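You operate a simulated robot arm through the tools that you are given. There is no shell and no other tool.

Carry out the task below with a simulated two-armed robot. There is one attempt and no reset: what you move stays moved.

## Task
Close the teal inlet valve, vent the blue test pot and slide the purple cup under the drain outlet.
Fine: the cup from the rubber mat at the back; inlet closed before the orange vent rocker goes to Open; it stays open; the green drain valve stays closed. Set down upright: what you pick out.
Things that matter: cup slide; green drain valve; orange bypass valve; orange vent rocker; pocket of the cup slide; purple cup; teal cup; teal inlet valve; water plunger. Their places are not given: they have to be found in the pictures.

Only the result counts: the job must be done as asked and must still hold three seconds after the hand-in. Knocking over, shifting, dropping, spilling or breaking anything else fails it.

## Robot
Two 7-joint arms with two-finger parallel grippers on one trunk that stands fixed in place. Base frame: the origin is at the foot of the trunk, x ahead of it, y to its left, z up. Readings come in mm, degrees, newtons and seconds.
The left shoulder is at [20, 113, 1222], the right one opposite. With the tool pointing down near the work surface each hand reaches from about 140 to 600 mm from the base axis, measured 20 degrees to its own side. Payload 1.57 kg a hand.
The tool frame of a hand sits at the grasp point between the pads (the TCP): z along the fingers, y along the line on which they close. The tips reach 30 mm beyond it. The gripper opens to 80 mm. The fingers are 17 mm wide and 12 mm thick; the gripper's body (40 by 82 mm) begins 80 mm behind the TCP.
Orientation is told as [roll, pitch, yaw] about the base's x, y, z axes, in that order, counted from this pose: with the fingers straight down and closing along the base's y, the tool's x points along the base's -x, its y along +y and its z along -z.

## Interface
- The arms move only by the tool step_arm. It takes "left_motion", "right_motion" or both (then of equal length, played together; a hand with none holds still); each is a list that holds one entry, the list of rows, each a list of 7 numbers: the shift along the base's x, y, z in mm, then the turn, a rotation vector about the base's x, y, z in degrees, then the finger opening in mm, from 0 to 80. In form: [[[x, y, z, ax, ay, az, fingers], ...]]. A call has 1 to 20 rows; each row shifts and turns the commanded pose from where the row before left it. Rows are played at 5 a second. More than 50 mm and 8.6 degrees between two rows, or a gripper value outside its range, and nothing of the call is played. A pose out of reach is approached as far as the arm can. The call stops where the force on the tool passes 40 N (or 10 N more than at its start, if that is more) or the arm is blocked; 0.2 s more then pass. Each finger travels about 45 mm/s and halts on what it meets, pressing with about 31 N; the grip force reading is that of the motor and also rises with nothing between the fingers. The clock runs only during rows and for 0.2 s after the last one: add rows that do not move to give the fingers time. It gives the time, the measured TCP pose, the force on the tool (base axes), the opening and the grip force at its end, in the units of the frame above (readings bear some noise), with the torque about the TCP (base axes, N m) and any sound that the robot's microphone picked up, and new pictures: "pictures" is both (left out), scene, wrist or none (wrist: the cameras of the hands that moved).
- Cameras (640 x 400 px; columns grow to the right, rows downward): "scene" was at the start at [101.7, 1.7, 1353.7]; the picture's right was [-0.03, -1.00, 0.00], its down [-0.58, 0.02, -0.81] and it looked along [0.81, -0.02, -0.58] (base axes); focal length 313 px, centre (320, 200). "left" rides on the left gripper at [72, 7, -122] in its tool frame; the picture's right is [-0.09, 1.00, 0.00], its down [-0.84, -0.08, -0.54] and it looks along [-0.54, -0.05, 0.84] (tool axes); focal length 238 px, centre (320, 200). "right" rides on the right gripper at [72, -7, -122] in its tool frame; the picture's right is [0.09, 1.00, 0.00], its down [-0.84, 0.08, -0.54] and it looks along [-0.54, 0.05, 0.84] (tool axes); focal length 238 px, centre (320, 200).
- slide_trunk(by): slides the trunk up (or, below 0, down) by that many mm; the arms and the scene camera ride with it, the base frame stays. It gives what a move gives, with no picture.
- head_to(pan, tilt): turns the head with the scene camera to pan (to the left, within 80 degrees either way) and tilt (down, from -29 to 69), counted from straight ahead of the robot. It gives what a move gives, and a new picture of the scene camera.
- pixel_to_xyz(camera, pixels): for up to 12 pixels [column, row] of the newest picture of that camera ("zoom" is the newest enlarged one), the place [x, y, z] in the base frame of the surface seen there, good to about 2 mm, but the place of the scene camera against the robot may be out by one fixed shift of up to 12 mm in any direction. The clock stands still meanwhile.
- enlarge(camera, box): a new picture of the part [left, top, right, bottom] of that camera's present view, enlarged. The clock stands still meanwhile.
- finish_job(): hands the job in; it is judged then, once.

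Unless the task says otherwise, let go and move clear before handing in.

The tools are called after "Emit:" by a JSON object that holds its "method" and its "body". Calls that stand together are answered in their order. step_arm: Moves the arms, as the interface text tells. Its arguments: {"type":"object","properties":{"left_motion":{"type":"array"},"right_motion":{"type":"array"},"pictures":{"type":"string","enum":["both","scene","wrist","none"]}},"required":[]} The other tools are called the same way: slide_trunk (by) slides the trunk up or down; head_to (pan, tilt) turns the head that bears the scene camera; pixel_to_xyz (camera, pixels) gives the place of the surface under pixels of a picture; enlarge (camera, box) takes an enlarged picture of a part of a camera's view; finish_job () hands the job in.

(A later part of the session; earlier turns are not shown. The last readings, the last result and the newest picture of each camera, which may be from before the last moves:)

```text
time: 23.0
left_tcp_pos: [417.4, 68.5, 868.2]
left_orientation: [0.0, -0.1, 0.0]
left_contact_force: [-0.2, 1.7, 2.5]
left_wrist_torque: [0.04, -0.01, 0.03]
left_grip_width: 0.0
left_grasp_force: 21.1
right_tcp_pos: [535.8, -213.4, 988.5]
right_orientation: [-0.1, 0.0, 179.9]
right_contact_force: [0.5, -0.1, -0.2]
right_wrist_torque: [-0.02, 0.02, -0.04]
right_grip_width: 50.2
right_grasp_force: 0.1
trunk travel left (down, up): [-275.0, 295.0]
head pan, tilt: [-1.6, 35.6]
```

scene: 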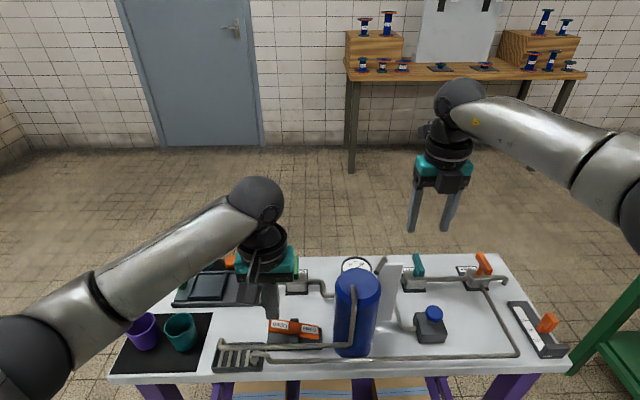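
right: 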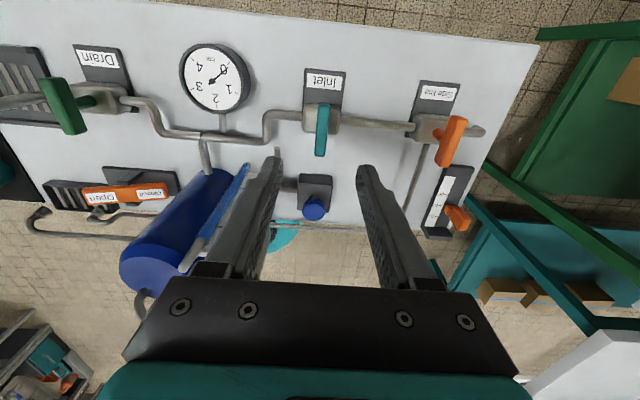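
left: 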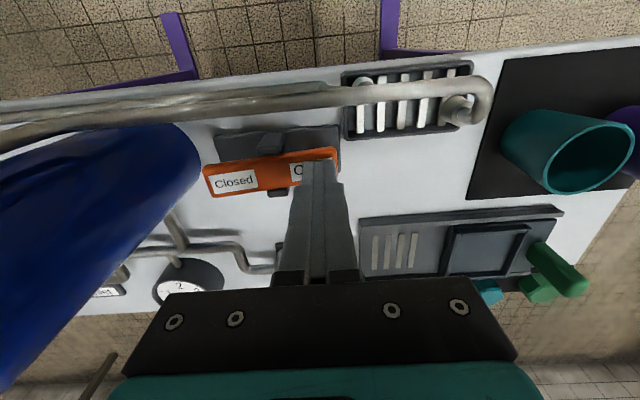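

The Open end is going down with about 2.5 N. A little more to reach the stop.

Emit:
{"method": "step_arm", "body": {"left_motion": [[[0, 0, -2, 0, 0, 0, 0], [0, 0, -2, 0, 0, 0, 0]]], "pictures": "none"}}

Emit:
{"method": "enlarge", "body": {"camera": "scene", "box": [200, 290, 360, 380]}}

```text
time: 23.6
left_tcp_pos: [417.7, 68.6, 865.0]
left_orientation: [-0.1, -0.1, 0.0]
left_contact_force: [-1.0, 2.6, 8.5]
left_wrist_torque: [-0.02, 0.03, 0.01]
left_grip_width: 0.1
left_grasp_force: 21.5
right_tcp_pos: [535.4, -213.4, 988.9]
right_orientation: [0.1, 0.0, 180.0]
right_contact_force: [0.4, -0.6, -1.2]
right_wrist_torque: [0.02, 0.0, 0.01]
right_grip_width: 50.0
right_grasp_force: 0.0
trunk travel left (down, up): [-275.0, 295.0]
head pan, tilt: [-1.6, 35.6]
```

```text
4.00 times, centred on (280, 335) of scene
```

zoom: 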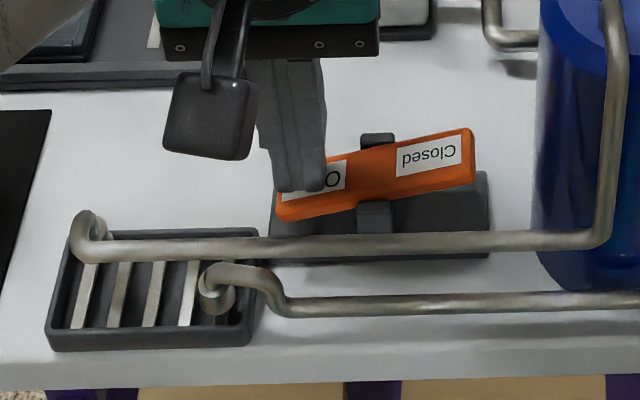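

The rocker now tilts with its Open end down (zoom (340,180)) and 8.5 N is felt at the stop. I'll give one more slight push, then lift away and check that it holds.

Emit:
{"method": "step_arm", "body": {"left_motion": [[[0, 0, -1.5, 0, 0, 0, 0], [0, 0, 12, 0, 0, 0, 0], [0, 0, 30, 0, 0, 0, 0], [0, 0, 40, 0, 0, 0, 0], [0, 0, 45, 0, 0, 0, 0], [0, 0, 0, 0, 0, 0, 0]]]}}

Emit:
{"method": "enlarge", "body": {"camera": "scene", "box": [200, 290, 360, 380]}}

```text
time: 25.0
left_tcp_pos: [418.8, 67.9, 990.5]
left_orientation: [-0.1, 0.0, 0.0]
left_contact_force: [-0.2, 0.1, -1.2]
left_wrist_torque: [-0.01, 0.0, 0.02]
left_grip_width: 0.0
left_grasp_force: 21.1
right_tcp_pos: [535.4, -212.6, 987.9]
right_orientation: [0.0, 0.0, 179.9]
right_contact_force: [0.5, 0.2, -0.5]
right_wrist_torque: [-0.01, 0.03, -0.02]
right_grip_width: 50.0
right_grasp_force: 0.1
trunk travel left (down, up): [-275.0, 295.0]
head pan, tilt: [-1.6, 35.6]
```

scene: 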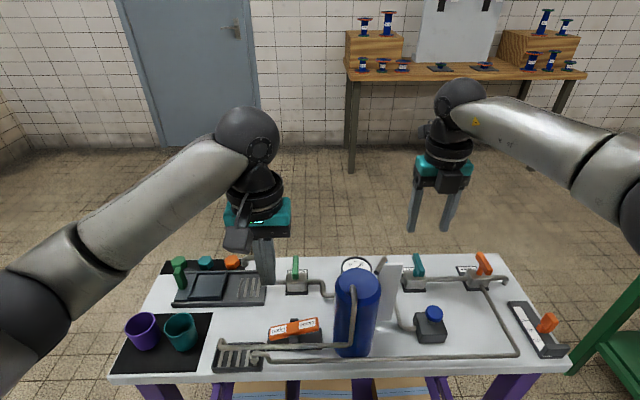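
left: 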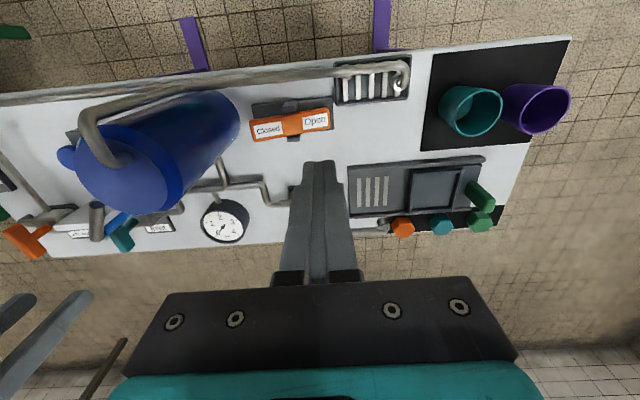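

```text
4.00 times, centred on (280, 335) of scene
```

zoom: 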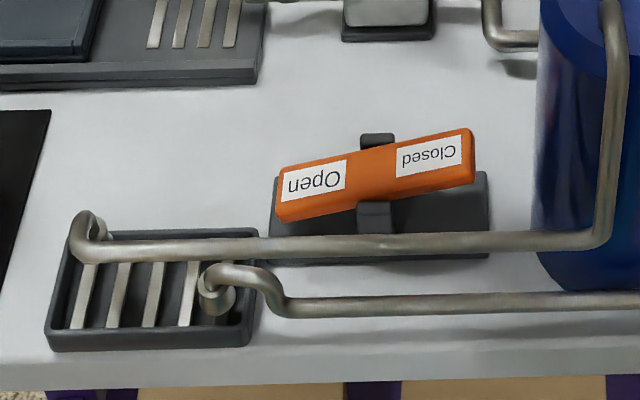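

The rocker stays with Open down after release. Next is the purple cup; I'll take the left hand over to the near mat for a good look at the cups.

Emit:
{"method": "step_arm", "body": {"left_motion": [[[-13, 33.7, 5, 0, 0, 0, 30], [-13, 33.7, 5, 0, 0, 0, 60], [-13, 33.7, 5, 0, 0, 0, 80], [-13, 33.7, 5, 0, 0, 0, 80], [-13, 33.7, 0, 0, 0, 0, 80], [-13, 33.7, 0, 0, 0, 0, 80], [0, 0, 0, 0, 0, 0, 80]]]}}

Emit:
{"method": "enlarge", "body": {"camera": "left", "box": [240, 60, 440, 240]}}

Emit:
{"method": "enlarge", "body": {"camera": "scene", "box": [100, 240, 280, 390]}}

```text
time: 26.6
left_tcp_pos: [339.6, 270.5, 1009.9]
left_orientation: [0.0, 0.0, -0.1]
left_contact_force: [-0.3, 0.5, 0.2]
left_wrist_torque: [-0.01, 0.01, 0.03]
left_grip_width: 80.2
left_grasp_force: 0.0
right_tcp_pos: [535.5, -212.8, 988.8]
right_orientation: [0.0, 0.0, 179.9]
right_contact_force: [0.3, -0.2, 0.0]
right_wrist_torque: [-0.01, -0.01, 0.01]
right_grip_width: 50.1
right_grasp_force: 0.1
trunk travel left (down, up): [-275.0, 295.0]
head pan, tilt: [-1.6, 35.6]
```

scene: 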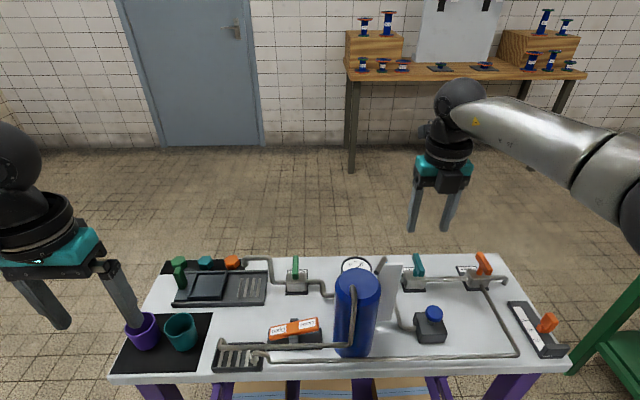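
left: 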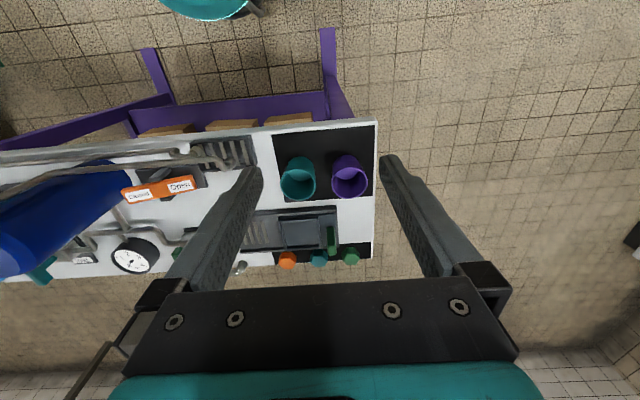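

```text
2.22 times, centred on (340, 150) of left
```

zoom: 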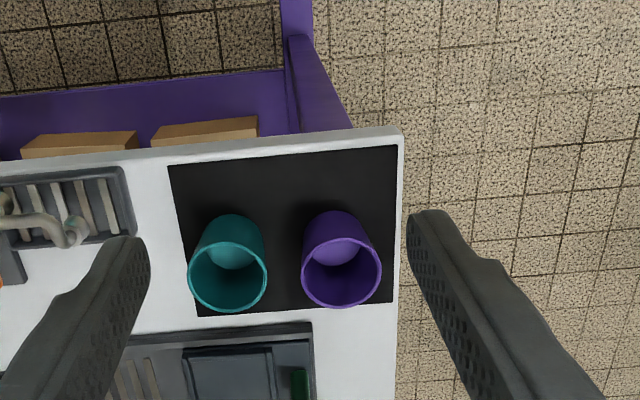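

```text
2.67 times, centred on (190, 315) of scene
```

zoom: 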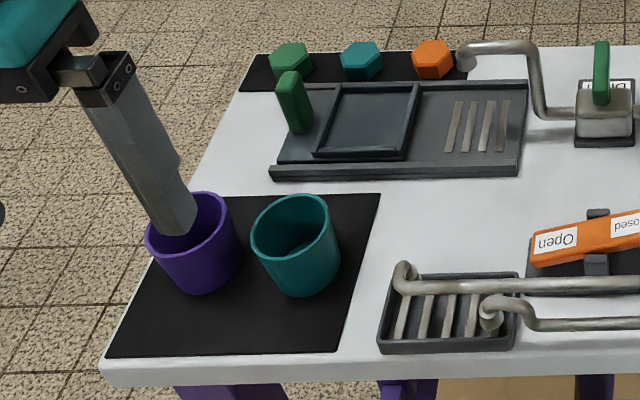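

Both cups stand free on the mat: purple rim at about (350,180) and teal rim at (299,182). I'll measure rims, pocket, handle and outlet.

Emit:
{"method": "pixel_to_xyz", "body": {"camera": "left", "pixels": [[333, 180], [367, 178], [350, 197], [350, 166], [349, 172], [281, 182], [315, 180], [298, 199], [373, 140], [345, 150], [300, 232], [332, 238]]}}

Emit:
{"method": "pixel_to_xyz", "body": {"camera": "zoom", "pixels": [[235, 230], [150, 240], [200, 290], [200, 255], [250, 235], [335, 225], [300, 198], [290, 250], [325, 150], [415, 90], [400, 155], [345, 88]]}}

```text
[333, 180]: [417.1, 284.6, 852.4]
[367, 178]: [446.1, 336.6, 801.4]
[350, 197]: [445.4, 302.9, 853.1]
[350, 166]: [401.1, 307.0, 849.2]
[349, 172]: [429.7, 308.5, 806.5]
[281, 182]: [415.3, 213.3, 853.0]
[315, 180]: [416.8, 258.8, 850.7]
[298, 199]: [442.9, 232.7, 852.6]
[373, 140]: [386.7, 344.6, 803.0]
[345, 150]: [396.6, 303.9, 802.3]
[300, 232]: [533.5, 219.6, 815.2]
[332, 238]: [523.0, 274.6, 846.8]
```

```text
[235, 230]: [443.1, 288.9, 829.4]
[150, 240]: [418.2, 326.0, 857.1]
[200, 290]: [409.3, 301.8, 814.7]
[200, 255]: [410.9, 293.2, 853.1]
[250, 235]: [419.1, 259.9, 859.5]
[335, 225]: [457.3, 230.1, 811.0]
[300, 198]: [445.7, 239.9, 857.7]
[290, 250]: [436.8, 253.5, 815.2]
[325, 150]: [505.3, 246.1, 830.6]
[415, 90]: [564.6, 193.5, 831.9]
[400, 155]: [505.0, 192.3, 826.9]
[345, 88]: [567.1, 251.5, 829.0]
```

The purple cup's rim is at z≈853, centred near (423,307) with a diameter of about 46 mm, and the gap to the teal cup is about 25 mm. I'll turn the left hand 90° so it closes along x, away from the teal cup, and stop above the purple cup.

Emit:
{"method": "step_arm", "body": {"left_motion": [[[7.5, 3.3, -4.5, 0, 0, 8.2, 80], [7.5, 3.3, -4.5, 0, 0, 8.2, 80], [7.5, 3.3, -4.5, 0, 0, 8.2, 80], [7.5, 3.3, -4.5, 0, 0, 8.2, 80], [7.5, 3.3, -4.5, 0, 0, 8.2, 80], [7.5, 3.3, -4.5, 0, 0, 8.2, 80], [7.5, 3.3, -4.5, 0, 0, 8.2, 80], [7.5, 3.3, -4.5, 0, 0, 8.2, 80], [7.5, 3.3, -4.5, 0, 0, 8.2, 80], [7.5, 3.3, -4.5, 0, 0, 8.2, 80], [7.5, 3.3, -4.5, 0, 0, 8, 80], [0, 0, 0, 0, 0, 0, 80]]]}}

```text
time: 29.2
left_tcp_pos: [421.8, 307.3, 959.3]
left_orientation: [-0.1, 0.0, 90.2]
left_contact_force: [-0.6, 0.3, -0.6]
left_wrist_torque: [0.01, -0.01, 0.0]
left_grip_width: 79.9
left_grasp_force: 0.0
right_tcp_pos: [536.5, -212.5, 988.5]
right_orientation: [-0.1, 0.0, 180.0]
right_contact_force: [0.1, -0.2, 0.0]
right_wrist_torque: [0.02, 0.0, -0.03]
right_grip_width: 50.1
right_grasp_force: 0.2
trunk travel left (down, up): [-275.0, 295.0]
head pan, tilt: [-1.6, 35.6]
```

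scene: 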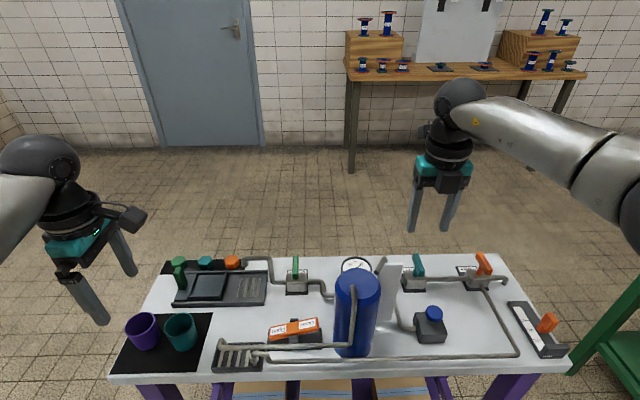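
left: 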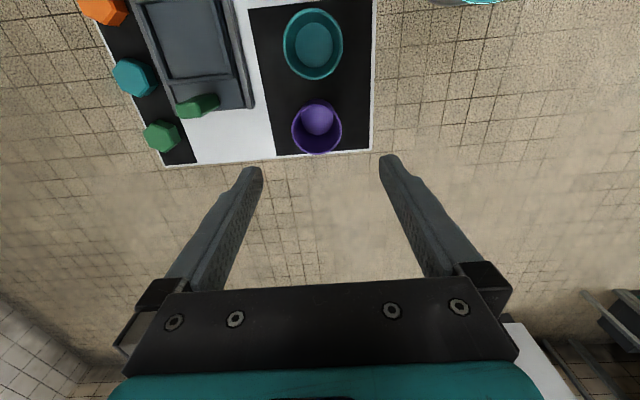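

The view now looks almost straight down on the cups: the purple rim at (317,127) lies between the fingers' columns. I'll enlarge and measure for centring.

Emit:
{"method": "enlarge", "body": {"camera": "left", "box": [240, 0, 400, 170]}}

Emit:
{"method": "pixel_to_xyz", "body": {"camera": "left", "pixels": [[293, 130], [341, 129], [317, 153], [317, 101], [318, 120], [285, 45], [341, 44], [314, 79], [190, 35], [158, 40], [218, 30], [200, 105]]}}

```text
2.35 times, centred on (320, 85) of left
```

zoom: 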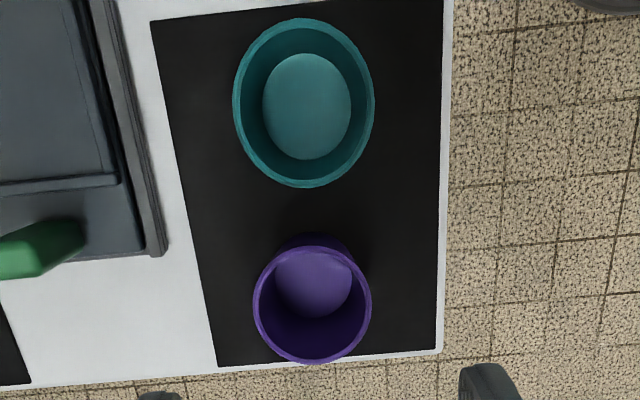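

```text
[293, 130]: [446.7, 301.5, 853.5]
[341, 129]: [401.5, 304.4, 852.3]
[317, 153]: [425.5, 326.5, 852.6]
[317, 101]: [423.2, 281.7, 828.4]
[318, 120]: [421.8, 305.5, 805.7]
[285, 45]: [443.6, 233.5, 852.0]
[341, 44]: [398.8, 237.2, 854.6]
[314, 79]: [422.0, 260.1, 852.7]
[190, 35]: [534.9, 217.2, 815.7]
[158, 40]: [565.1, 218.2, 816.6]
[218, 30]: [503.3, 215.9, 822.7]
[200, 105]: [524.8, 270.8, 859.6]
```

The purple cup is centred at about (424,304.5), rim z≈853, diameter ≈46 mm. I'll descend with the fingers open on the x sides.

Emit:
{"method": "step_arm", "body": {"left_motion": [[[1, -1.4, -30, 0, 0, 0, 80], [1, -1.4, -30, 0, 0, 0, 80], [0, 0, -25, 0, 0, 0, 80], [0, 0, -15, 0, 0, 0, 80], [0, 0, -11, 0, 0, 0, 80], [0, 0, 0, 0, 0, 0, 80]]]}}

```text
time: 30.6
left_tcp_pos: [423.8, 303.5, 849.4]
left_orientation: [0.0, 0.0, 90.0]
left_contact_force: [0.4, -0.6, 0.0]
left_wrist_torque: [-0.03, 0.04, 0.01]
left_grip_width: 80.0
left_grasp_force: 0.0
right_tcp_pos: [535.8, -213.9, 988.4]
right_orientation: [0.0, 0.1, 179.8]
right_contact_force: [0.3, 0.2, -0.1]
right_wrist_torque: [0.03, -0.01, 0.01]
right_grip_width: 49.5
right_grasp_force: 0.2
trunk travel left (down, up): [-275.0, 295.0]
head pan, tilt: [-1.6, 35.6]
```

scene: 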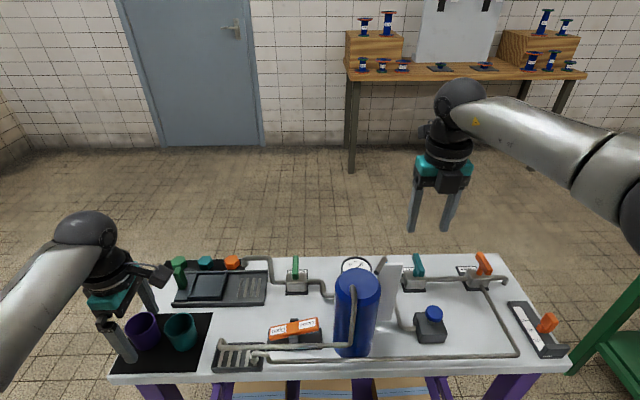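
left: 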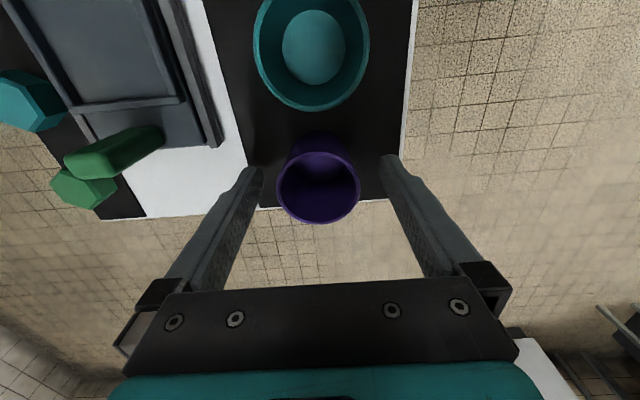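

The cup sits centred between the fingers at (318,185). I'll close on it.

Emit:
{"method": "step_arm", "body": {"left_motion": [[[0, 0, 0, 0, 0, 0, 60], [0, 0, 0, 0, 0, 0, 48], [0, 0, 0, 0, 0, 0, 42], [0, 0, 0, 0, 0, 0, 38], [0, 0, 0, 0, 0, 0, 38]]], "pictures": "wrist"}}

```text
time: 31.8
left_tcp_pos: [424.4, 304.8, 849.1]
left_orientation: [-0.1, 0.0, 90.1]
left_contact_force: [0.6, 0.0, 1.3]
left_wrist_torque: [-0.01, -0.02, -0.01]
left_grip_width: 47.5
left_grasp_force: 31.1
right_tcp_pos: [535.3, -212.0, 987.5]
right_orientation: [0.1, 0.0, 179.9]
right_contact_force: [0.2, 0.0, 0.7]
right_wrist_torque: [0.0, 0.02, -0.02]
right_grip_width: 49.7
right_grasp_force: 0.0
trunk travel left (down, up): [-275.0, 295.0]
head pan, tilt: [-1.6, 35.6]
```

left: 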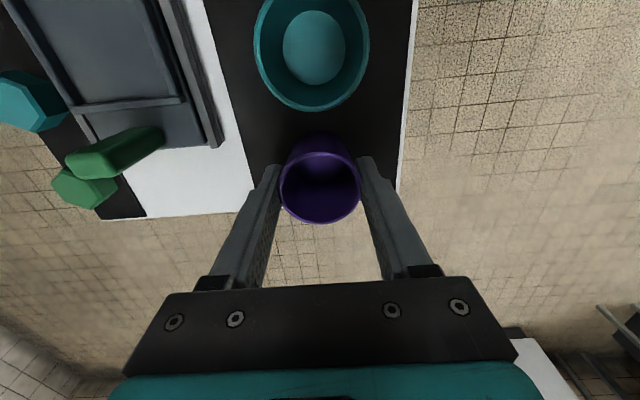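

Gripped at 47.5 mm with 31 N. I'll lift straight up and look at it.

Emit:
{"method": "step_arm", "body": {"left_motion": [[[0, 0, 6, 0, 0, 0, 38], [0, 0, 14, 0, 0, 0, 38], [0, 0, 25, 0, 0, 0, 38], [0, 0, 25, 0, 0, 0, 38], [0, 0, 10, 0, 0, 0, 38], [0, 0, 0, 0, 0, 0, 38]]]}}

Emit:
{"method": "enlarge", "body": {"camera": "scene", "box": [80, 220, 260, 380]}}

```text
time: 33.2
left_tcp_pos: [423.9, 303.4, 928.2]
left_orientation: [0.1, 0.0, 90.1]
left_contact_force: [0.2, 0.6, 0.0]
left_wrist_torque: [0.02, 0.03, 0.01]
left_grip_width: 47.9
left_grasp_force: 31.0
right_tcp_pos: [535.4, -212.3, 987.9]
right_orientation: [0.1, -0.1, 179.9]
right_contact_force: [0.3, 0.0, -1.1]
right_wrist_torque: [0.03, 0.01, 0.01]
right_grip_width: 49.9
right_grasp_force: 0.1
trunk travel left (down, up): [-275.0, 295.0]
head pan, tilt: [-1.6, 35.6]
```

scene: 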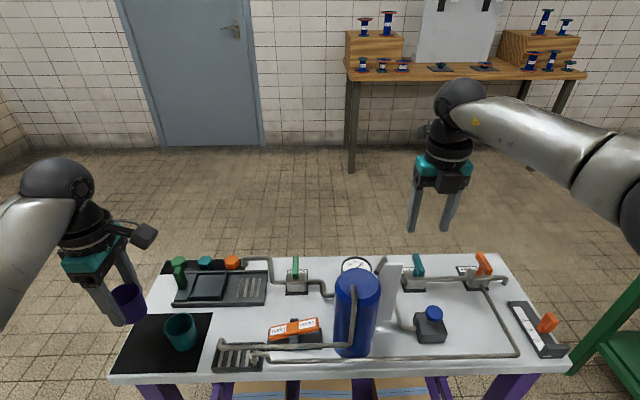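
left: 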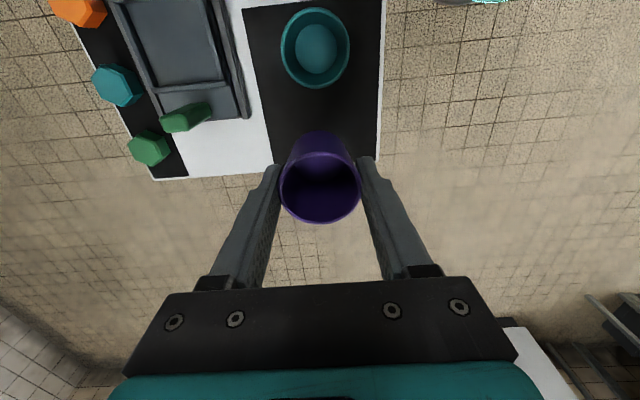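

```text
2.50 times, centred on (170, 300) of scene
```

zoom: 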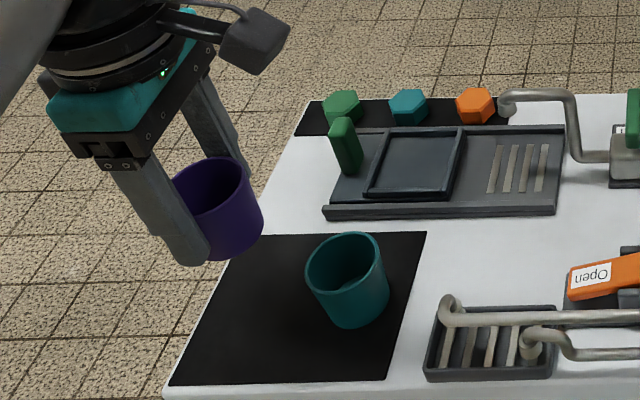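

The purple cup is held upright and the teal cup is undisturbed. I'll measure the pocket, the slide handle and the drain outlet before carrying it over.

Emit:
{"method": "enlarge", "body": {"camera": "scene", "box": [165, 245, 315, 315]}}

Emit:
{"method": "pixel_to_xyz", "body": {"camera": "scene", "pixels": [[207, 286], [192, 283], [225, 287], [212, 277], [204, 298], [180, 262], [180, 285], [243, 258], [255, 257], [268, 258], [242, 262], [273, 275]]}}

Emit:
{"method": "enlarge", "body": {"camera": "left", "box": [40, 0, 260, 190]}}

```text
4.27 times, centred on (240, 280) of scene
```

zoom: 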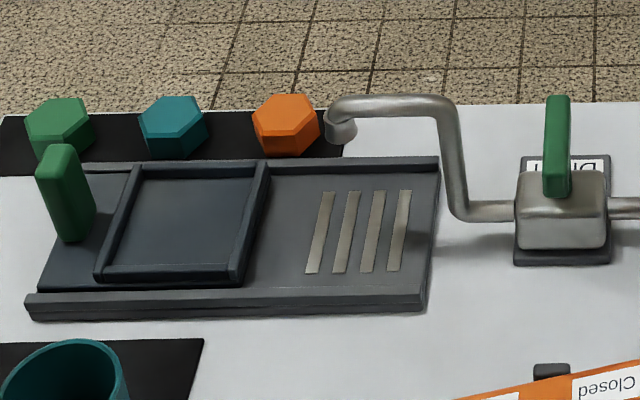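

```text
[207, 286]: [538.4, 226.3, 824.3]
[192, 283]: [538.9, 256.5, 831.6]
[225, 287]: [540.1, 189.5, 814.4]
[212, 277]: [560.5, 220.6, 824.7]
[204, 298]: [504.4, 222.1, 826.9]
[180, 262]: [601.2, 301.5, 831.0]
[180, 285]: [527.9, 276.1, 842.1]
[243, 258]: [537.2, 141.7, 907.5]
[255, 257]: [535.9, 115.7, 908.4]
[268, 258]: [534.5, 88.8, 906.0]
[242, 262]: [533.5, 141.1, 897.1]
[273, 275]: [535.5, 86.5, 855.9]
```

```text
2.11 times, centred on (150, 95) of left
```

zoom: 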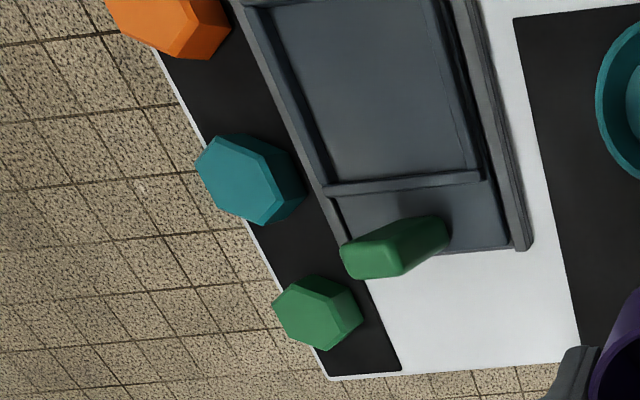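

The drain outlet hangs at about (535,141) and the sled with its pocket is at y≈221, so it must slide about 80 mm towards -y. I'll measure the pocket's inner corners.

Emit:
{"method": "pixel_to_xyz", "body": {"camera": "scene", "pixels": [[198, 275], [224, 274], [193, 293], [219, 293], [195, 284], [221, 284], [211, 274], [206, 294], [194.5, 284], [223.5, 284], [265, 300], [267, 284]]}}

Emit:
{"method": "pixel_to_xyz", "body": {"camera": "left", "pixels": [[190, 88], [156, 80], [222, 78], [190, 84], [190, 10], [150, 60], [215, 50], [225, 50], [185, 118], [205, 108], [125, 10], [240, 110]]}}

```text
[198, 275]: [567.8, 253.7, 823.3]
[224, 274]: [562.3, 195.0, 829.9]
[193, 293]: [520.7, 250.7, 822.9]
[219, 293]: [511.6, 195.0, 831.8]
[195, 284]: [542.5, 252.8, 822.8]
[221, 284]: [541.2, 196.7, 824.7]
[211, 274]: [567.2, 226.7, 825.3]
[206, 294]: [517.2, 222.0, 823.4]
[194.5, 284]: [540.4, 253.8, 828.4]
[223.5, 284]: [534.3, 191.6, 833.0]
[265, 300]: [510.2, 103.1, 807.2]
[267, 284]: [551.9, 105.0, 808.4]
```

```text
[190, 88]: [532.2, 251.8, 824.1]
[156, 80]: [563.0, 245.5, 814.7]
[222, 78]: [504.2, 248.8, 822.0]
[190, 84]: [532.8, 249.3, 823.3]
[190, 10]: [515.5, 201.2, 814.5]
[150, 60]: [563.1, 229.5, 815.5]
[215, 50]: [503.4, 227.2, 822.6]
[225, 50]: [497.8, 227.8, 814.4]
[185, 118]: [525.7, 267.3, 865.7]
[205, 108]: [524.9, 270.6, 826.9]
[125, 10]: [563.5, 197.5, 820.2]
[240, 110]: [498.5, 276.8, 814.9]
```

The pocket interior spans about y 196–248 and x 507–566 with its floor at z≈815 and rims at z≈824. I'll carry the cup over it at a safe height.

Emit:
{"method": "step_arm", "body": {"left_motion": [[[0, 0, 8, 0, 0, 0, 38], [18.5, -13.5, 0, 0, 0, 0, 38], [18.5, -13.5, 0, 0, 0, 0, 38], [18.5, -13.5, 0, 0, 0, 0, 38], [18.5, -13.5, 0, 0, 0, 0, 38], [18.5, -13.5, 0, 0, 0, 0, 38], [18.5, -14, 0, 0, 0, 0, 38], [0, 0, 0, 0, 0, 0, 38]]]}}

Emit:
{"method": "enlarge", "body": {"camera": "scene", "box": [130, 190, 310, 320]}}

```text
time: 35.0
left_tcp_pos: [536.5, 223.0, 938.9]
left_orientation: [0.0, -0.1, 90.0]
left_contact_force: [-0.1, 0.1, -0.4]
left_wrist_torque: [0.01, 0.01, 0.03]
left_grip_width: 47.7
left_grasp_force: 31.2
right_tcp_pos: [534.4, -214.3, 988.4]
right_orientation: [0.1, 0.1, 180.0]
right_contact_force: [0.3, 0.1, -0.4]
right_wrist_torque: [0.0, 0.02, -0.01]
right_grip_width: 50.2
right_grasp_force: 0.1
trunk travel left (down, up): [-275.0, 295.0]
head pan, tilt: [-1.6, 35.6]
```

scene: 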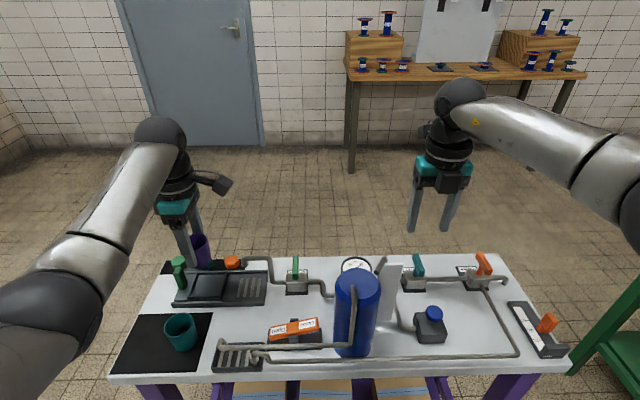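
left: 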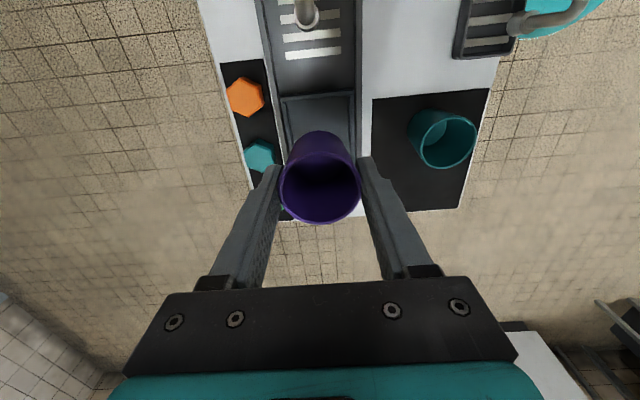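

```text
3.08 times, centred on (220, 255) of scene
```

zoom: 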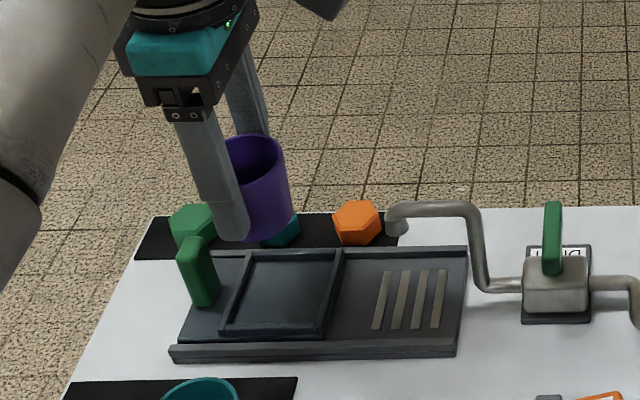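

The wrist view shows the pocket's far bar at (318,97) and the outlet at (308,18). I'll measure these to centre the cup.

Emit:
{"method": "enlarge", "body": {"camera": "left", "box": [240, 0, 400, 140]}}

Emit:
{"method": "pixel_to_xyz", "body": {"camera": "left", "pixels": [[318, 96], [318, 105], [318, 112], [287, 115], [292, 115], [348, 112], [353, 112], [359, 110], [308, 20], [300, 120], [283, 97], [354, 93]]}}

```text
2.86 times, centred on (320, 70) of left
```

zoom: 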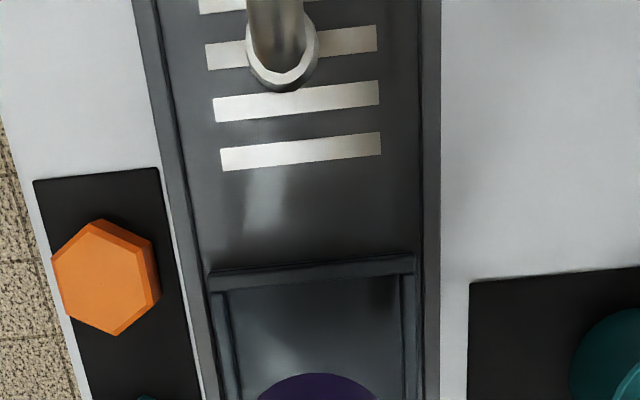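

```text
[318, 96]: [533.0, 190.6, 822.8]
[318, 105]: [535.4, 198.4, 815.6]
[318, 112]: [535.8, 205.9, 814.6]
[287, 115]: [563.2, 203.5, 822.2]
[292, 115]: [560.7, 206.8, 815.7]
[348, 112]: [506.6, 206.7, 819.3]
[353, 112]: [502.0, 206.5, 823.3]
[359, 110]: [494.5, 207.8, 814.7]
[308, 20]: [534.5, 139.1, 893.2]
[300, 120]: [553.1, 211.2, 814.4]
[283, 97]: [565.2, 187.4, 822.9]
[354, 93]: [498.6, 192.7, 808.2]
```

The pocket's inner bounds are x 505–561 and y 194–248, so its centre is (533.5,221). I'll centre the cup and lower it, slowing near the floor.

Emit:
{"method": "step_arm", "body": {"left_motion": [[[-2.7, -1.7, -15, 0, 0, 0, 38], [0, 0, -20, 0, 0, 0, 38], [0, 0, -18, 0, 0, 0, 38], [0, 0, -10, 0, 0, 0, 38], [0, 0, -6, 0, 0, 0, 38], [0, 0, 0, 0, 0, 0, 38]]]}}

Emit:
{"method": "enlarge", "body": {"camera": "scene", "box": [150, 220, 290, 320]}}

```text
time: 36.4
left_tcp_pos: [532.4, 220.6, 867.8]
left_orientation: [0.0, 0.1, 90.1]
left_contact_force: [0.3, -0.2, -0.1]
left_wrist_torque: [0.0, -0.03, 0.01]
left_grip_width: 47.3
left_grasp_force: 31.0
right_tcp_pos: [535.8, -212.3, 988.9]
right_orientation: [-0.1, 0.0, 179.9]
right_contact_force: [-0.5, 0.5, 0.5]
right_wrist_torque: [0.01, 0.01, -0.06]
right_grip_width: 49.9
right_grasp_force: 0.1
trunk travel left (down, up): [-275.0, 295.0]
head pan, tilt: [-1.6, 35.6]
```

scene: 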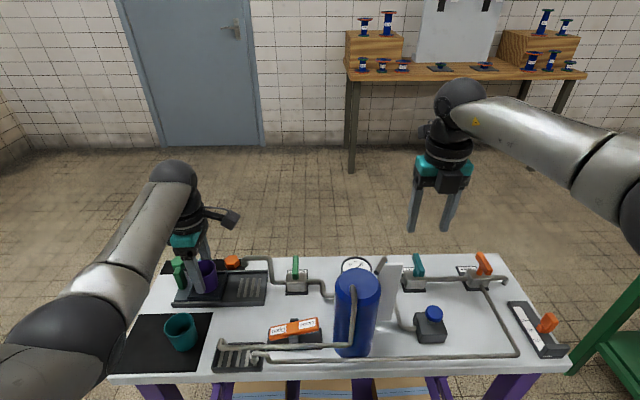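
left: 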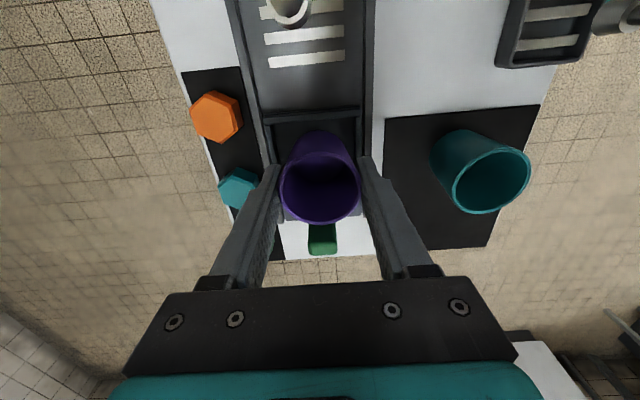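

```text
4.00 times, centred on (220, 270) of scene
```

zoom: 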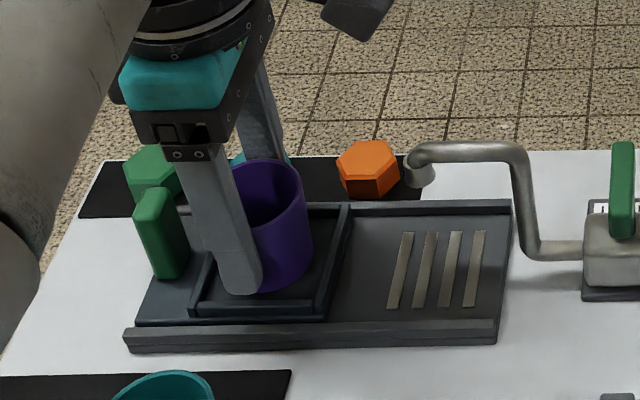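

The cup is inside the pocket frame, about 5 mm above its floor. I'll lower it in small steps until it touches.

Emit:
{"method": "step_arm", "body": {"left_motion": [[[0, 0, -2, 0, 0, 0, 38], [0, 0, -1.5, 0, 0, 0, 38], [0, 0, -1, 0, 0, 0, 38], [0, 0, 0, 0, 0, 0, 38]]], "pictures": "none"}}

Emit:
{"method": "pixel_to_xyz", "body": {"camera": "scene", "pixels": [[60, 345], [100, 300], [110, 370]]}}

```text
time: 37.4
left_tcp_pos: [532.7, 220.6, 863.4]
left_orientation: [0.0, 0.1, 90.0]
left_contact_force: [0.3, 1.0, -0.3]
left_wrist_torque: [-0.01, 0.02, 0.02]
left_grip_width: 47.6
left_grasp_force: 31.4
right_tcp_pos: [535.6, -212.1, 988.4]
right_orientation: [0.0, -0.1, 179.9]
right_contact_force: [0.3, -0.2, -0.3]
right_wrist_torque: [-0.01, -0.01, 0.01]
right_grip_width: 49.9
right_grasp_force: 0.1
trunk travel left (down, up): [-275.0, 295.0]
head pan, tilt: [-1.6, 35.6]
```

```text
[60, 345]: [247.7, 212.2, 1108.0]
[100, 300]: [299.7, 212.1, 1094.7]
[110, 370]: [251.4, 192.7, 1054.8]
```

No contact force yet at z=863.4. I'll go on down in 1 mm steps.

Emit:
{"method": "step_arm", "body": {"left_motion": [[[0, 0, -1, 0, 0, 0, 38], [0, 0, -1, 0, 0, 0, 38], [0, 0, 0, 0, 0, 0, 38]]], "pictures": "wrist"}}

```text
time: 38.2
left_tcp_pos: [531.9, 220.7, 862.2]
left_orientation: [-0.1, 0.0, 90.2]
left_contact_force: [-1.1, 1.2, 7.2]
left_wrist_torque: [0.03, 0.16, -0.03]
left_grip_width: 47.7
left_grasp_force: 30.8
right_tcp_pos: [535.4, -212.7, 987.1]
right_orientation: [-0.1, 0.1, 179.8]
right_contact_force: [0.6, 0.7, -0.9]
right_wrist_torque: [0.02, 0.0, 0.01]
right_grip_width: 49.8
right_grasp_force: 0.1
trunk travel left (down, up): [-275.0, 295.0]
head pan, tilt: [-1.6, 35.6]
```

left: 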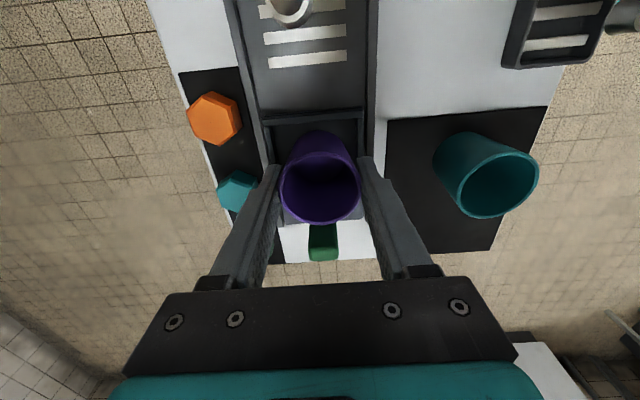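

The cup has touched down with 7 N. I'll open gently to about 60 mm and rise straight up.

Emit:
{"method": "step_arm", "body": {"left_motion": [[[0, 0, 0.5, 0, 0, 0, 46], [0, 0, 0, 0, 0, 0, 50], [0, 0, 0, 0, 0, 0, 56], [0, 0, 0, 0, 0, 0, 60], [0, 0, 0, 0, 0, 0, 60], [0, 0, 8, 0, 0, 0, 60], [0, 0, 15, 0, 0, 0, 60], [0, 0, 25, 0, 0, 0, 60], [0, 0, 30, 0, 0, 0, 60], [0, 0, 20, 0, 0, 0, 60], [0, 0, 0, 0, 0, 0, 60]]]}}

Emit:
{"method": "enlarge", "body": {"camera": "scene", "box": [150, 220, 290, 320]}}

```text
time: 40.6
left_tcp_pos: [531.8, 220.7, 959.2]
left_orientation: [0.0, -0.1, 90.2]
left_contact_force: [0.1, -0.3, -0.8]
left_wrist_torque: [0.0, 0.01, 0.01]
left_grip_width: 59.9
left_grasp_force: 0.2
right_tcp_pos: [533.8, -213.6, 988.8]
right_orientation: [-0.1, 0.0, 179.9]
right_contact_force: [0.0, 0.2, -0.6]
right_wrist_torque: [0.0, 0.03, 0.01]
right_grip_width: 49.9
right_grasp_force: 0.1
trunk travel left (down, up): [-275.0, 295.0]
head pan, tilt: [-1.6, 35.6]
```

scene: 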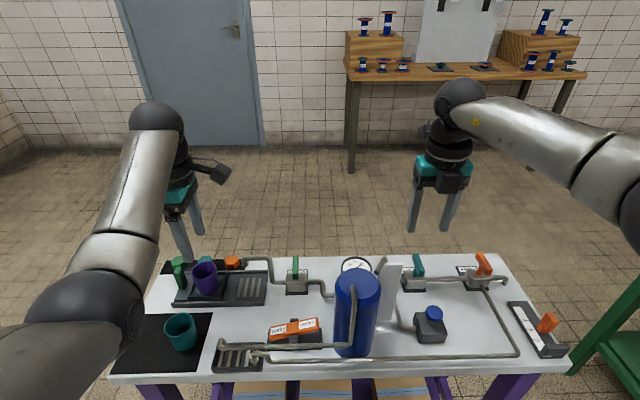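
left: 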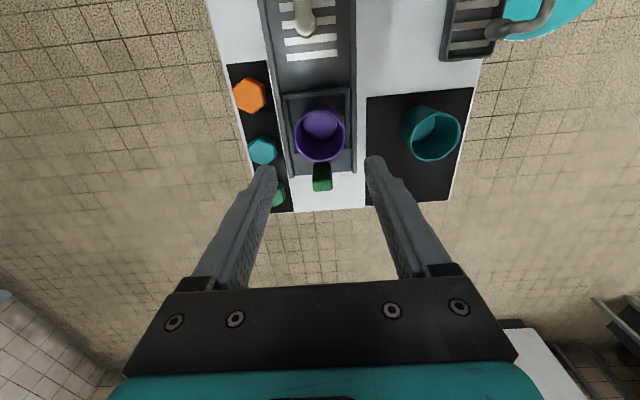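

```text
4.00 times, centred on (220, 270) of scene
```

zoom: 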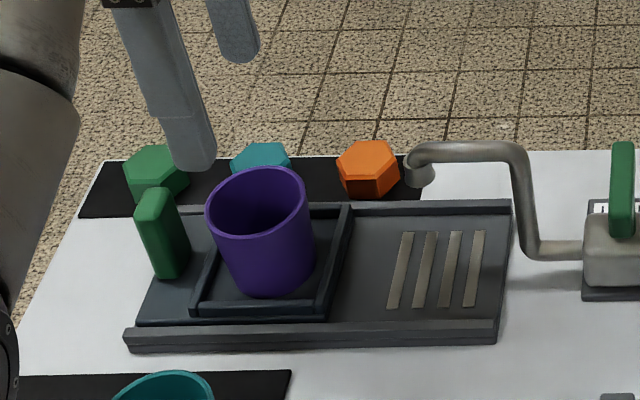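

The purple cup stands upright in the pocket. Now I'll measure the green slide handle so I can push it towards -y.

Emit:
{"method": "enlarge", "body": {"camera": "left", "box": [240, 70, 400, 210]}}

Emit:
{"method": "pixel_to_xyz", "body": {"camera": "left", "pixels": [[314, 182], [322, 182], [331, 182], [322, 187], [322, 175], [322, 167], [315, 175], [330, 175], [322, 160], [296, 133], [345, 133], [320, 125]]}}

Emit:
{"method": "pixel_to_xyz", "body": {"camera": "scene", "pixels": [[179, 260], [176, 268], [180, 275], [184, 275], [177, 285], [183, 285]]}}

```text
2.86 times, centred on (320, 140) of left
```

zoom: 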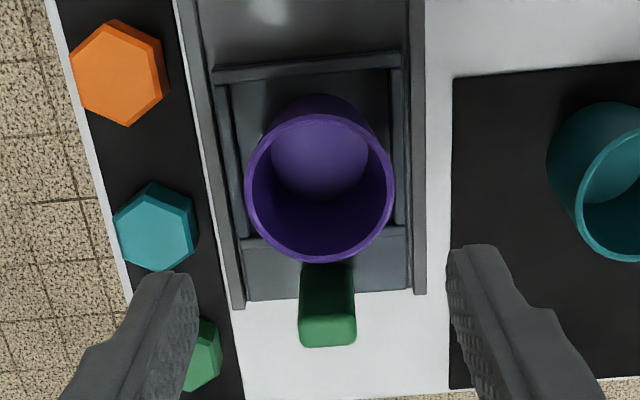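

```text
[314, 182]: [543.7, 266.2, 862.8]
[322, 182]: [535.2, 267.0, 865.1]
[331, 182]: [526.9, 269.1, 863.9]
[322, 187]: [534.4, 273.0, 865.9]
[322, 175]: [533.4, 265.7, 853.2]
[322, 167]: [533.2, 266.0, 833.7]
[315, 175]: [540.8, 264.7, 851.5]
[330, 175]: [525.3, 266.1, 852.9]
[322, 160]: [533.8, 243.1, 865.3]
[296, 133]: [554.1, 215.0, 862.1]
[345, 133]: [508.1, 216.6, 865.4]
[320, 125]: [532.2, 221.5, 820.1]
```

```text
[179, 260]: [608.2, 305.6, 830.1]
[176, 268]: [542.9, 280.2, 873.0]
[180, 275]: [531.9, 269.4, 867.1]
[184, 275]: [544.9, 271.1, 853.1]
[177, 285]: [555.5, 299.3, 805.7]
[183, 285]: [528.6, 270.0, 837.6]
```

The handle spans x 525–545, y 265–277 and its top is at z≈866. I'll close the left fingers, go to its +y side at y≈302 and descend beside it.

Emit:
{"method": "step_arm", "body": {"left_motion": [[[1, 20, 0, 0, 0, 0, 40], [1, 20, 0, 0, 0, 0, 20], [1, 21, 0, 0, 0, 0, 0], [0, 21, 0, 0, 0, 0, 0], [0, 0, -30, 0, 0, 0, 0], [0, 0, -30, 0, 0, 0, 0], [0, 0, -25, 0, 0, 0, 0], [0, 0, -15, 0, 0, 0, 0], [0, 0, 0, 0, 0, 0, 0]]]}}

Emit:
{"method": "enlarge", "body": {"camera": "scene", "box": [130, 220, 290, 320]}}

```text
time: 42.6
left_tcp_pos: [535.9, 302.8, 860.3]
left_orientation: [0.1, 0.0, 90.1]
left_contact_force: [0.3, -0.1, 0.3]
left_wrist_torque: [-0.01, -0.03, -0.01]
left_grip_width: 0.3
left_grasp_force: 21.1
right_tcp_pos: [534.5, -212.9, 987.7]
right_orientation: [0.0, 0.0, 179.9]
right_contact_force: [0.2, 0.3, -0.6]
right_wrist_torque: [-0.01, 0.06, -0.02]
right_grip_width: 50.0
right_grasp_force: 0.1
trunk travel left (down, up): [-275.0, 295.0]
head pan, tilt: [-1.6, 35.6]
```

scene: 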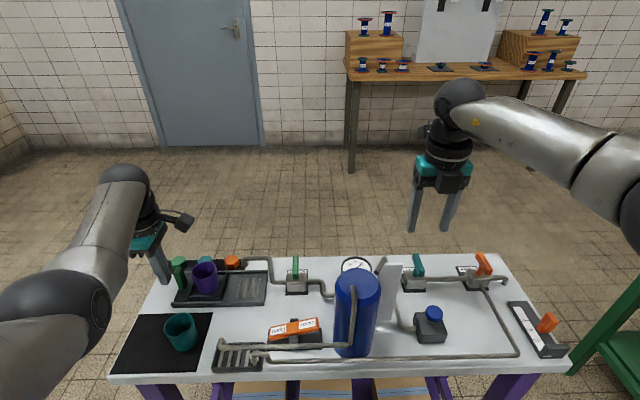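
left: 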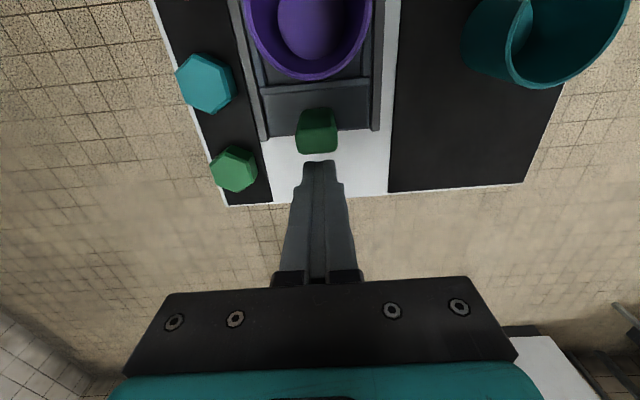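

```text
4.00 times, centred on (210, 270) of scene
```

zoom: 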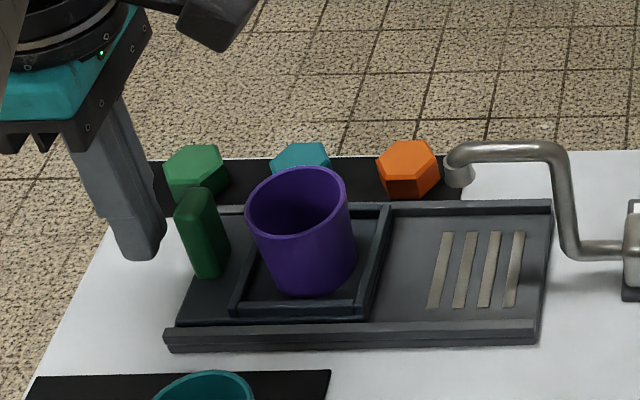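

The closed fingers stand right behind the handle (handle at (317,130), fingers at (320,165)). I'll push slowly towards -y, starting with 30 mm.

Emit:
{"method": "step_arm", "body": {"left_motion": [[[0, -5, -1, 0, 0, 0, 0], [0, -5, -1, 0, 0, 0, 0], [0, -4, 0, 0, 0, 0, 0], [0, -4, 0, 0, 0, 0, 0], [0, -4, 0, 0, 0, 0, 0], [0, -4, 0, 0, 0, 0, 0], [0, -4, 0, 0, 0, 0, 0]]]}}

Emit:
{"method": "enlarge", "body": {"camera": "scene", "box": [130, 220, 290, 320]}}

```text
time: 44.2
left_tcp_pos: [535.7, 271.3, 858.6]
left_orientation: [0.0, 0.0, 90.1]
left_contact_force: [-1.1, 0.3, 0.0]
left_wrist_torque: [-0.03, 0.01, 0.01]
left_grip_width: 0.0
left_grasp_force: 21.4
right_tcp_pos: [534.8, -212.2, 988.9]
right_orientation: [0.1, 0.0, 180.0]
right_contact_force: [0.0, 0.0, 0.1]
right_wrist_torque: [-0.01, 0.0, 0.03]
right_grip_width: 50.1
right_grasp_force: 0.0
trunk travel left (down, up): [-275.0, 295.0]
head pan, tilt: [-1.6, 35.6]
```

scene: 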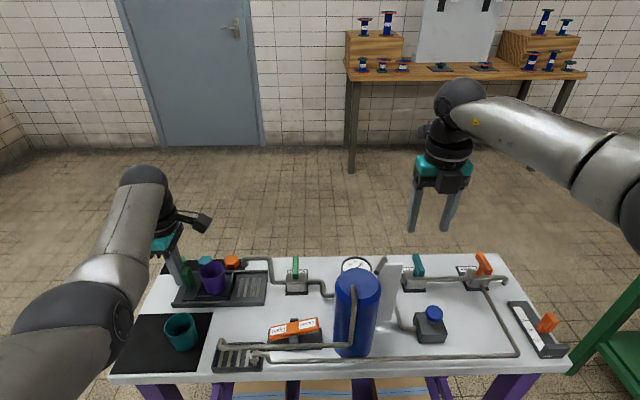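
left: 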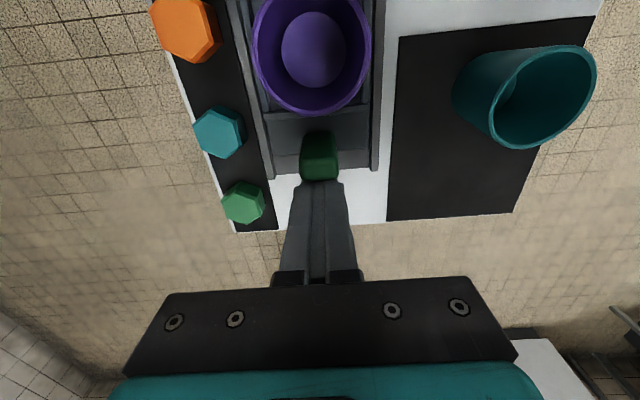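

```text
4.00 times, centred on (210, 270) of scene
```

zoom: 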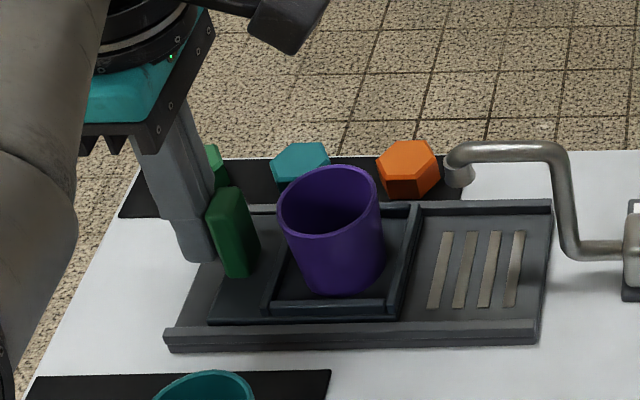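

The sled slides smoothly with the cup standing in the pocket. I'll continue pushing in 4 mm steps.

Emit:
{"method": "step_arm", "body": {"left_motion": [[[0, -4, 0, 0, 0, 0, 0], [0, -4, 0, 0, 0, 0, 0], [0, -4, 0, 0, 0, 0, 0], [0, -4, 0, 0, 0, 0, 0], [0, -4, 0, 0, 0, 0, 0], [0, -4, 0, 0, 0, 0, 0], [0, -4, 0, 0, 0, 0, 0], [0, -4, 0, 0, 0, 0, 0], [0, -4, 0, 0, 0, 0, 0], [0, -4, 0, 0, 0, 0, 0], [0, -4, 0, 0, 0, 0, 0], [0, -4, 0, 0, 0, 0, 0]]]}}

Emit:
{"method": "enlarge", "body": {"camera": "scene", "box": [130, 220, 310, 320]}}

```text
time: 46.8
left_tcp_pos: [534.8, 224.5, 857.0]
left_orientation: [0.0, 0.1, 90.0]
left_contact_force: [-0.1, 0.4, 0.1]
left_wrist_torque: [-0.03, 0.01, 0.04]
left_grip_width: 0.0
left_grasp_force: 21.8
right_tcp_pos: [535.1, -212.9, 987.1]
right_orientation: [0.1, 0.1, 179.9]
right_contact_force: [0.4, 0.8, 0.0]
right_wrist_torque: [-0.02, 0.0, 0.01]
right_grip_width: 50.1
right_grasp_force: 0.1
trunk travel left (down, up): [-275.0, 295.0]
head pan, tilt: [-1.6, 35.6]
```

scene: 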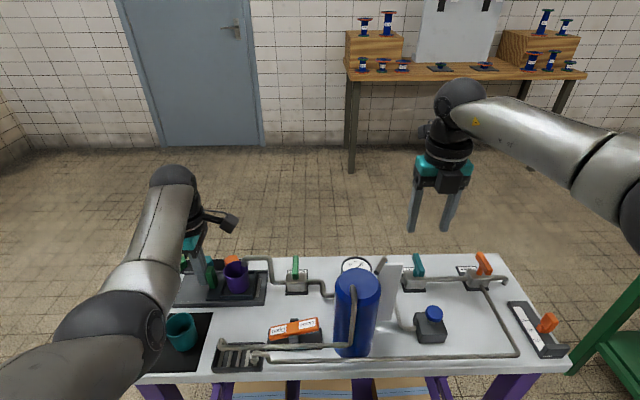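
left: 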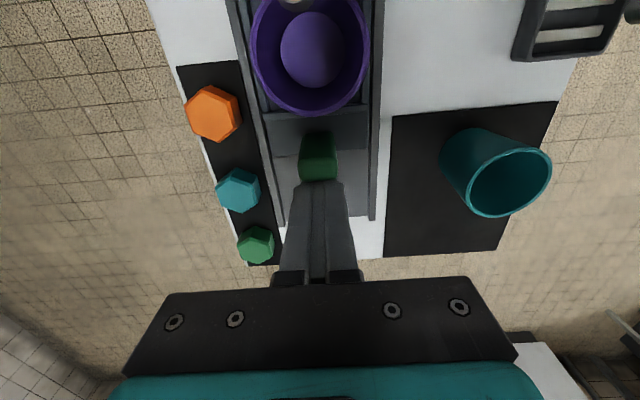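

```text
3.56 times, centred on (220, 270) of scene
```

zoom: 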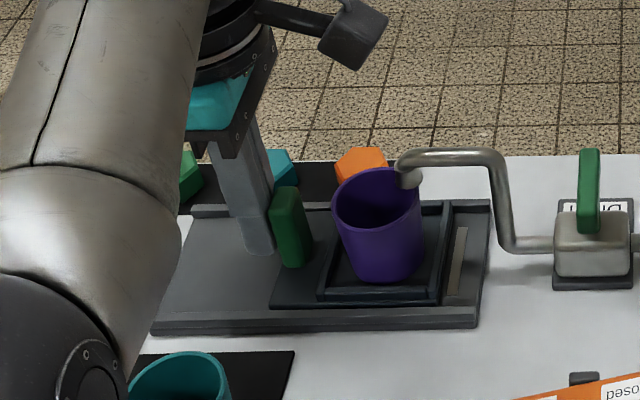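

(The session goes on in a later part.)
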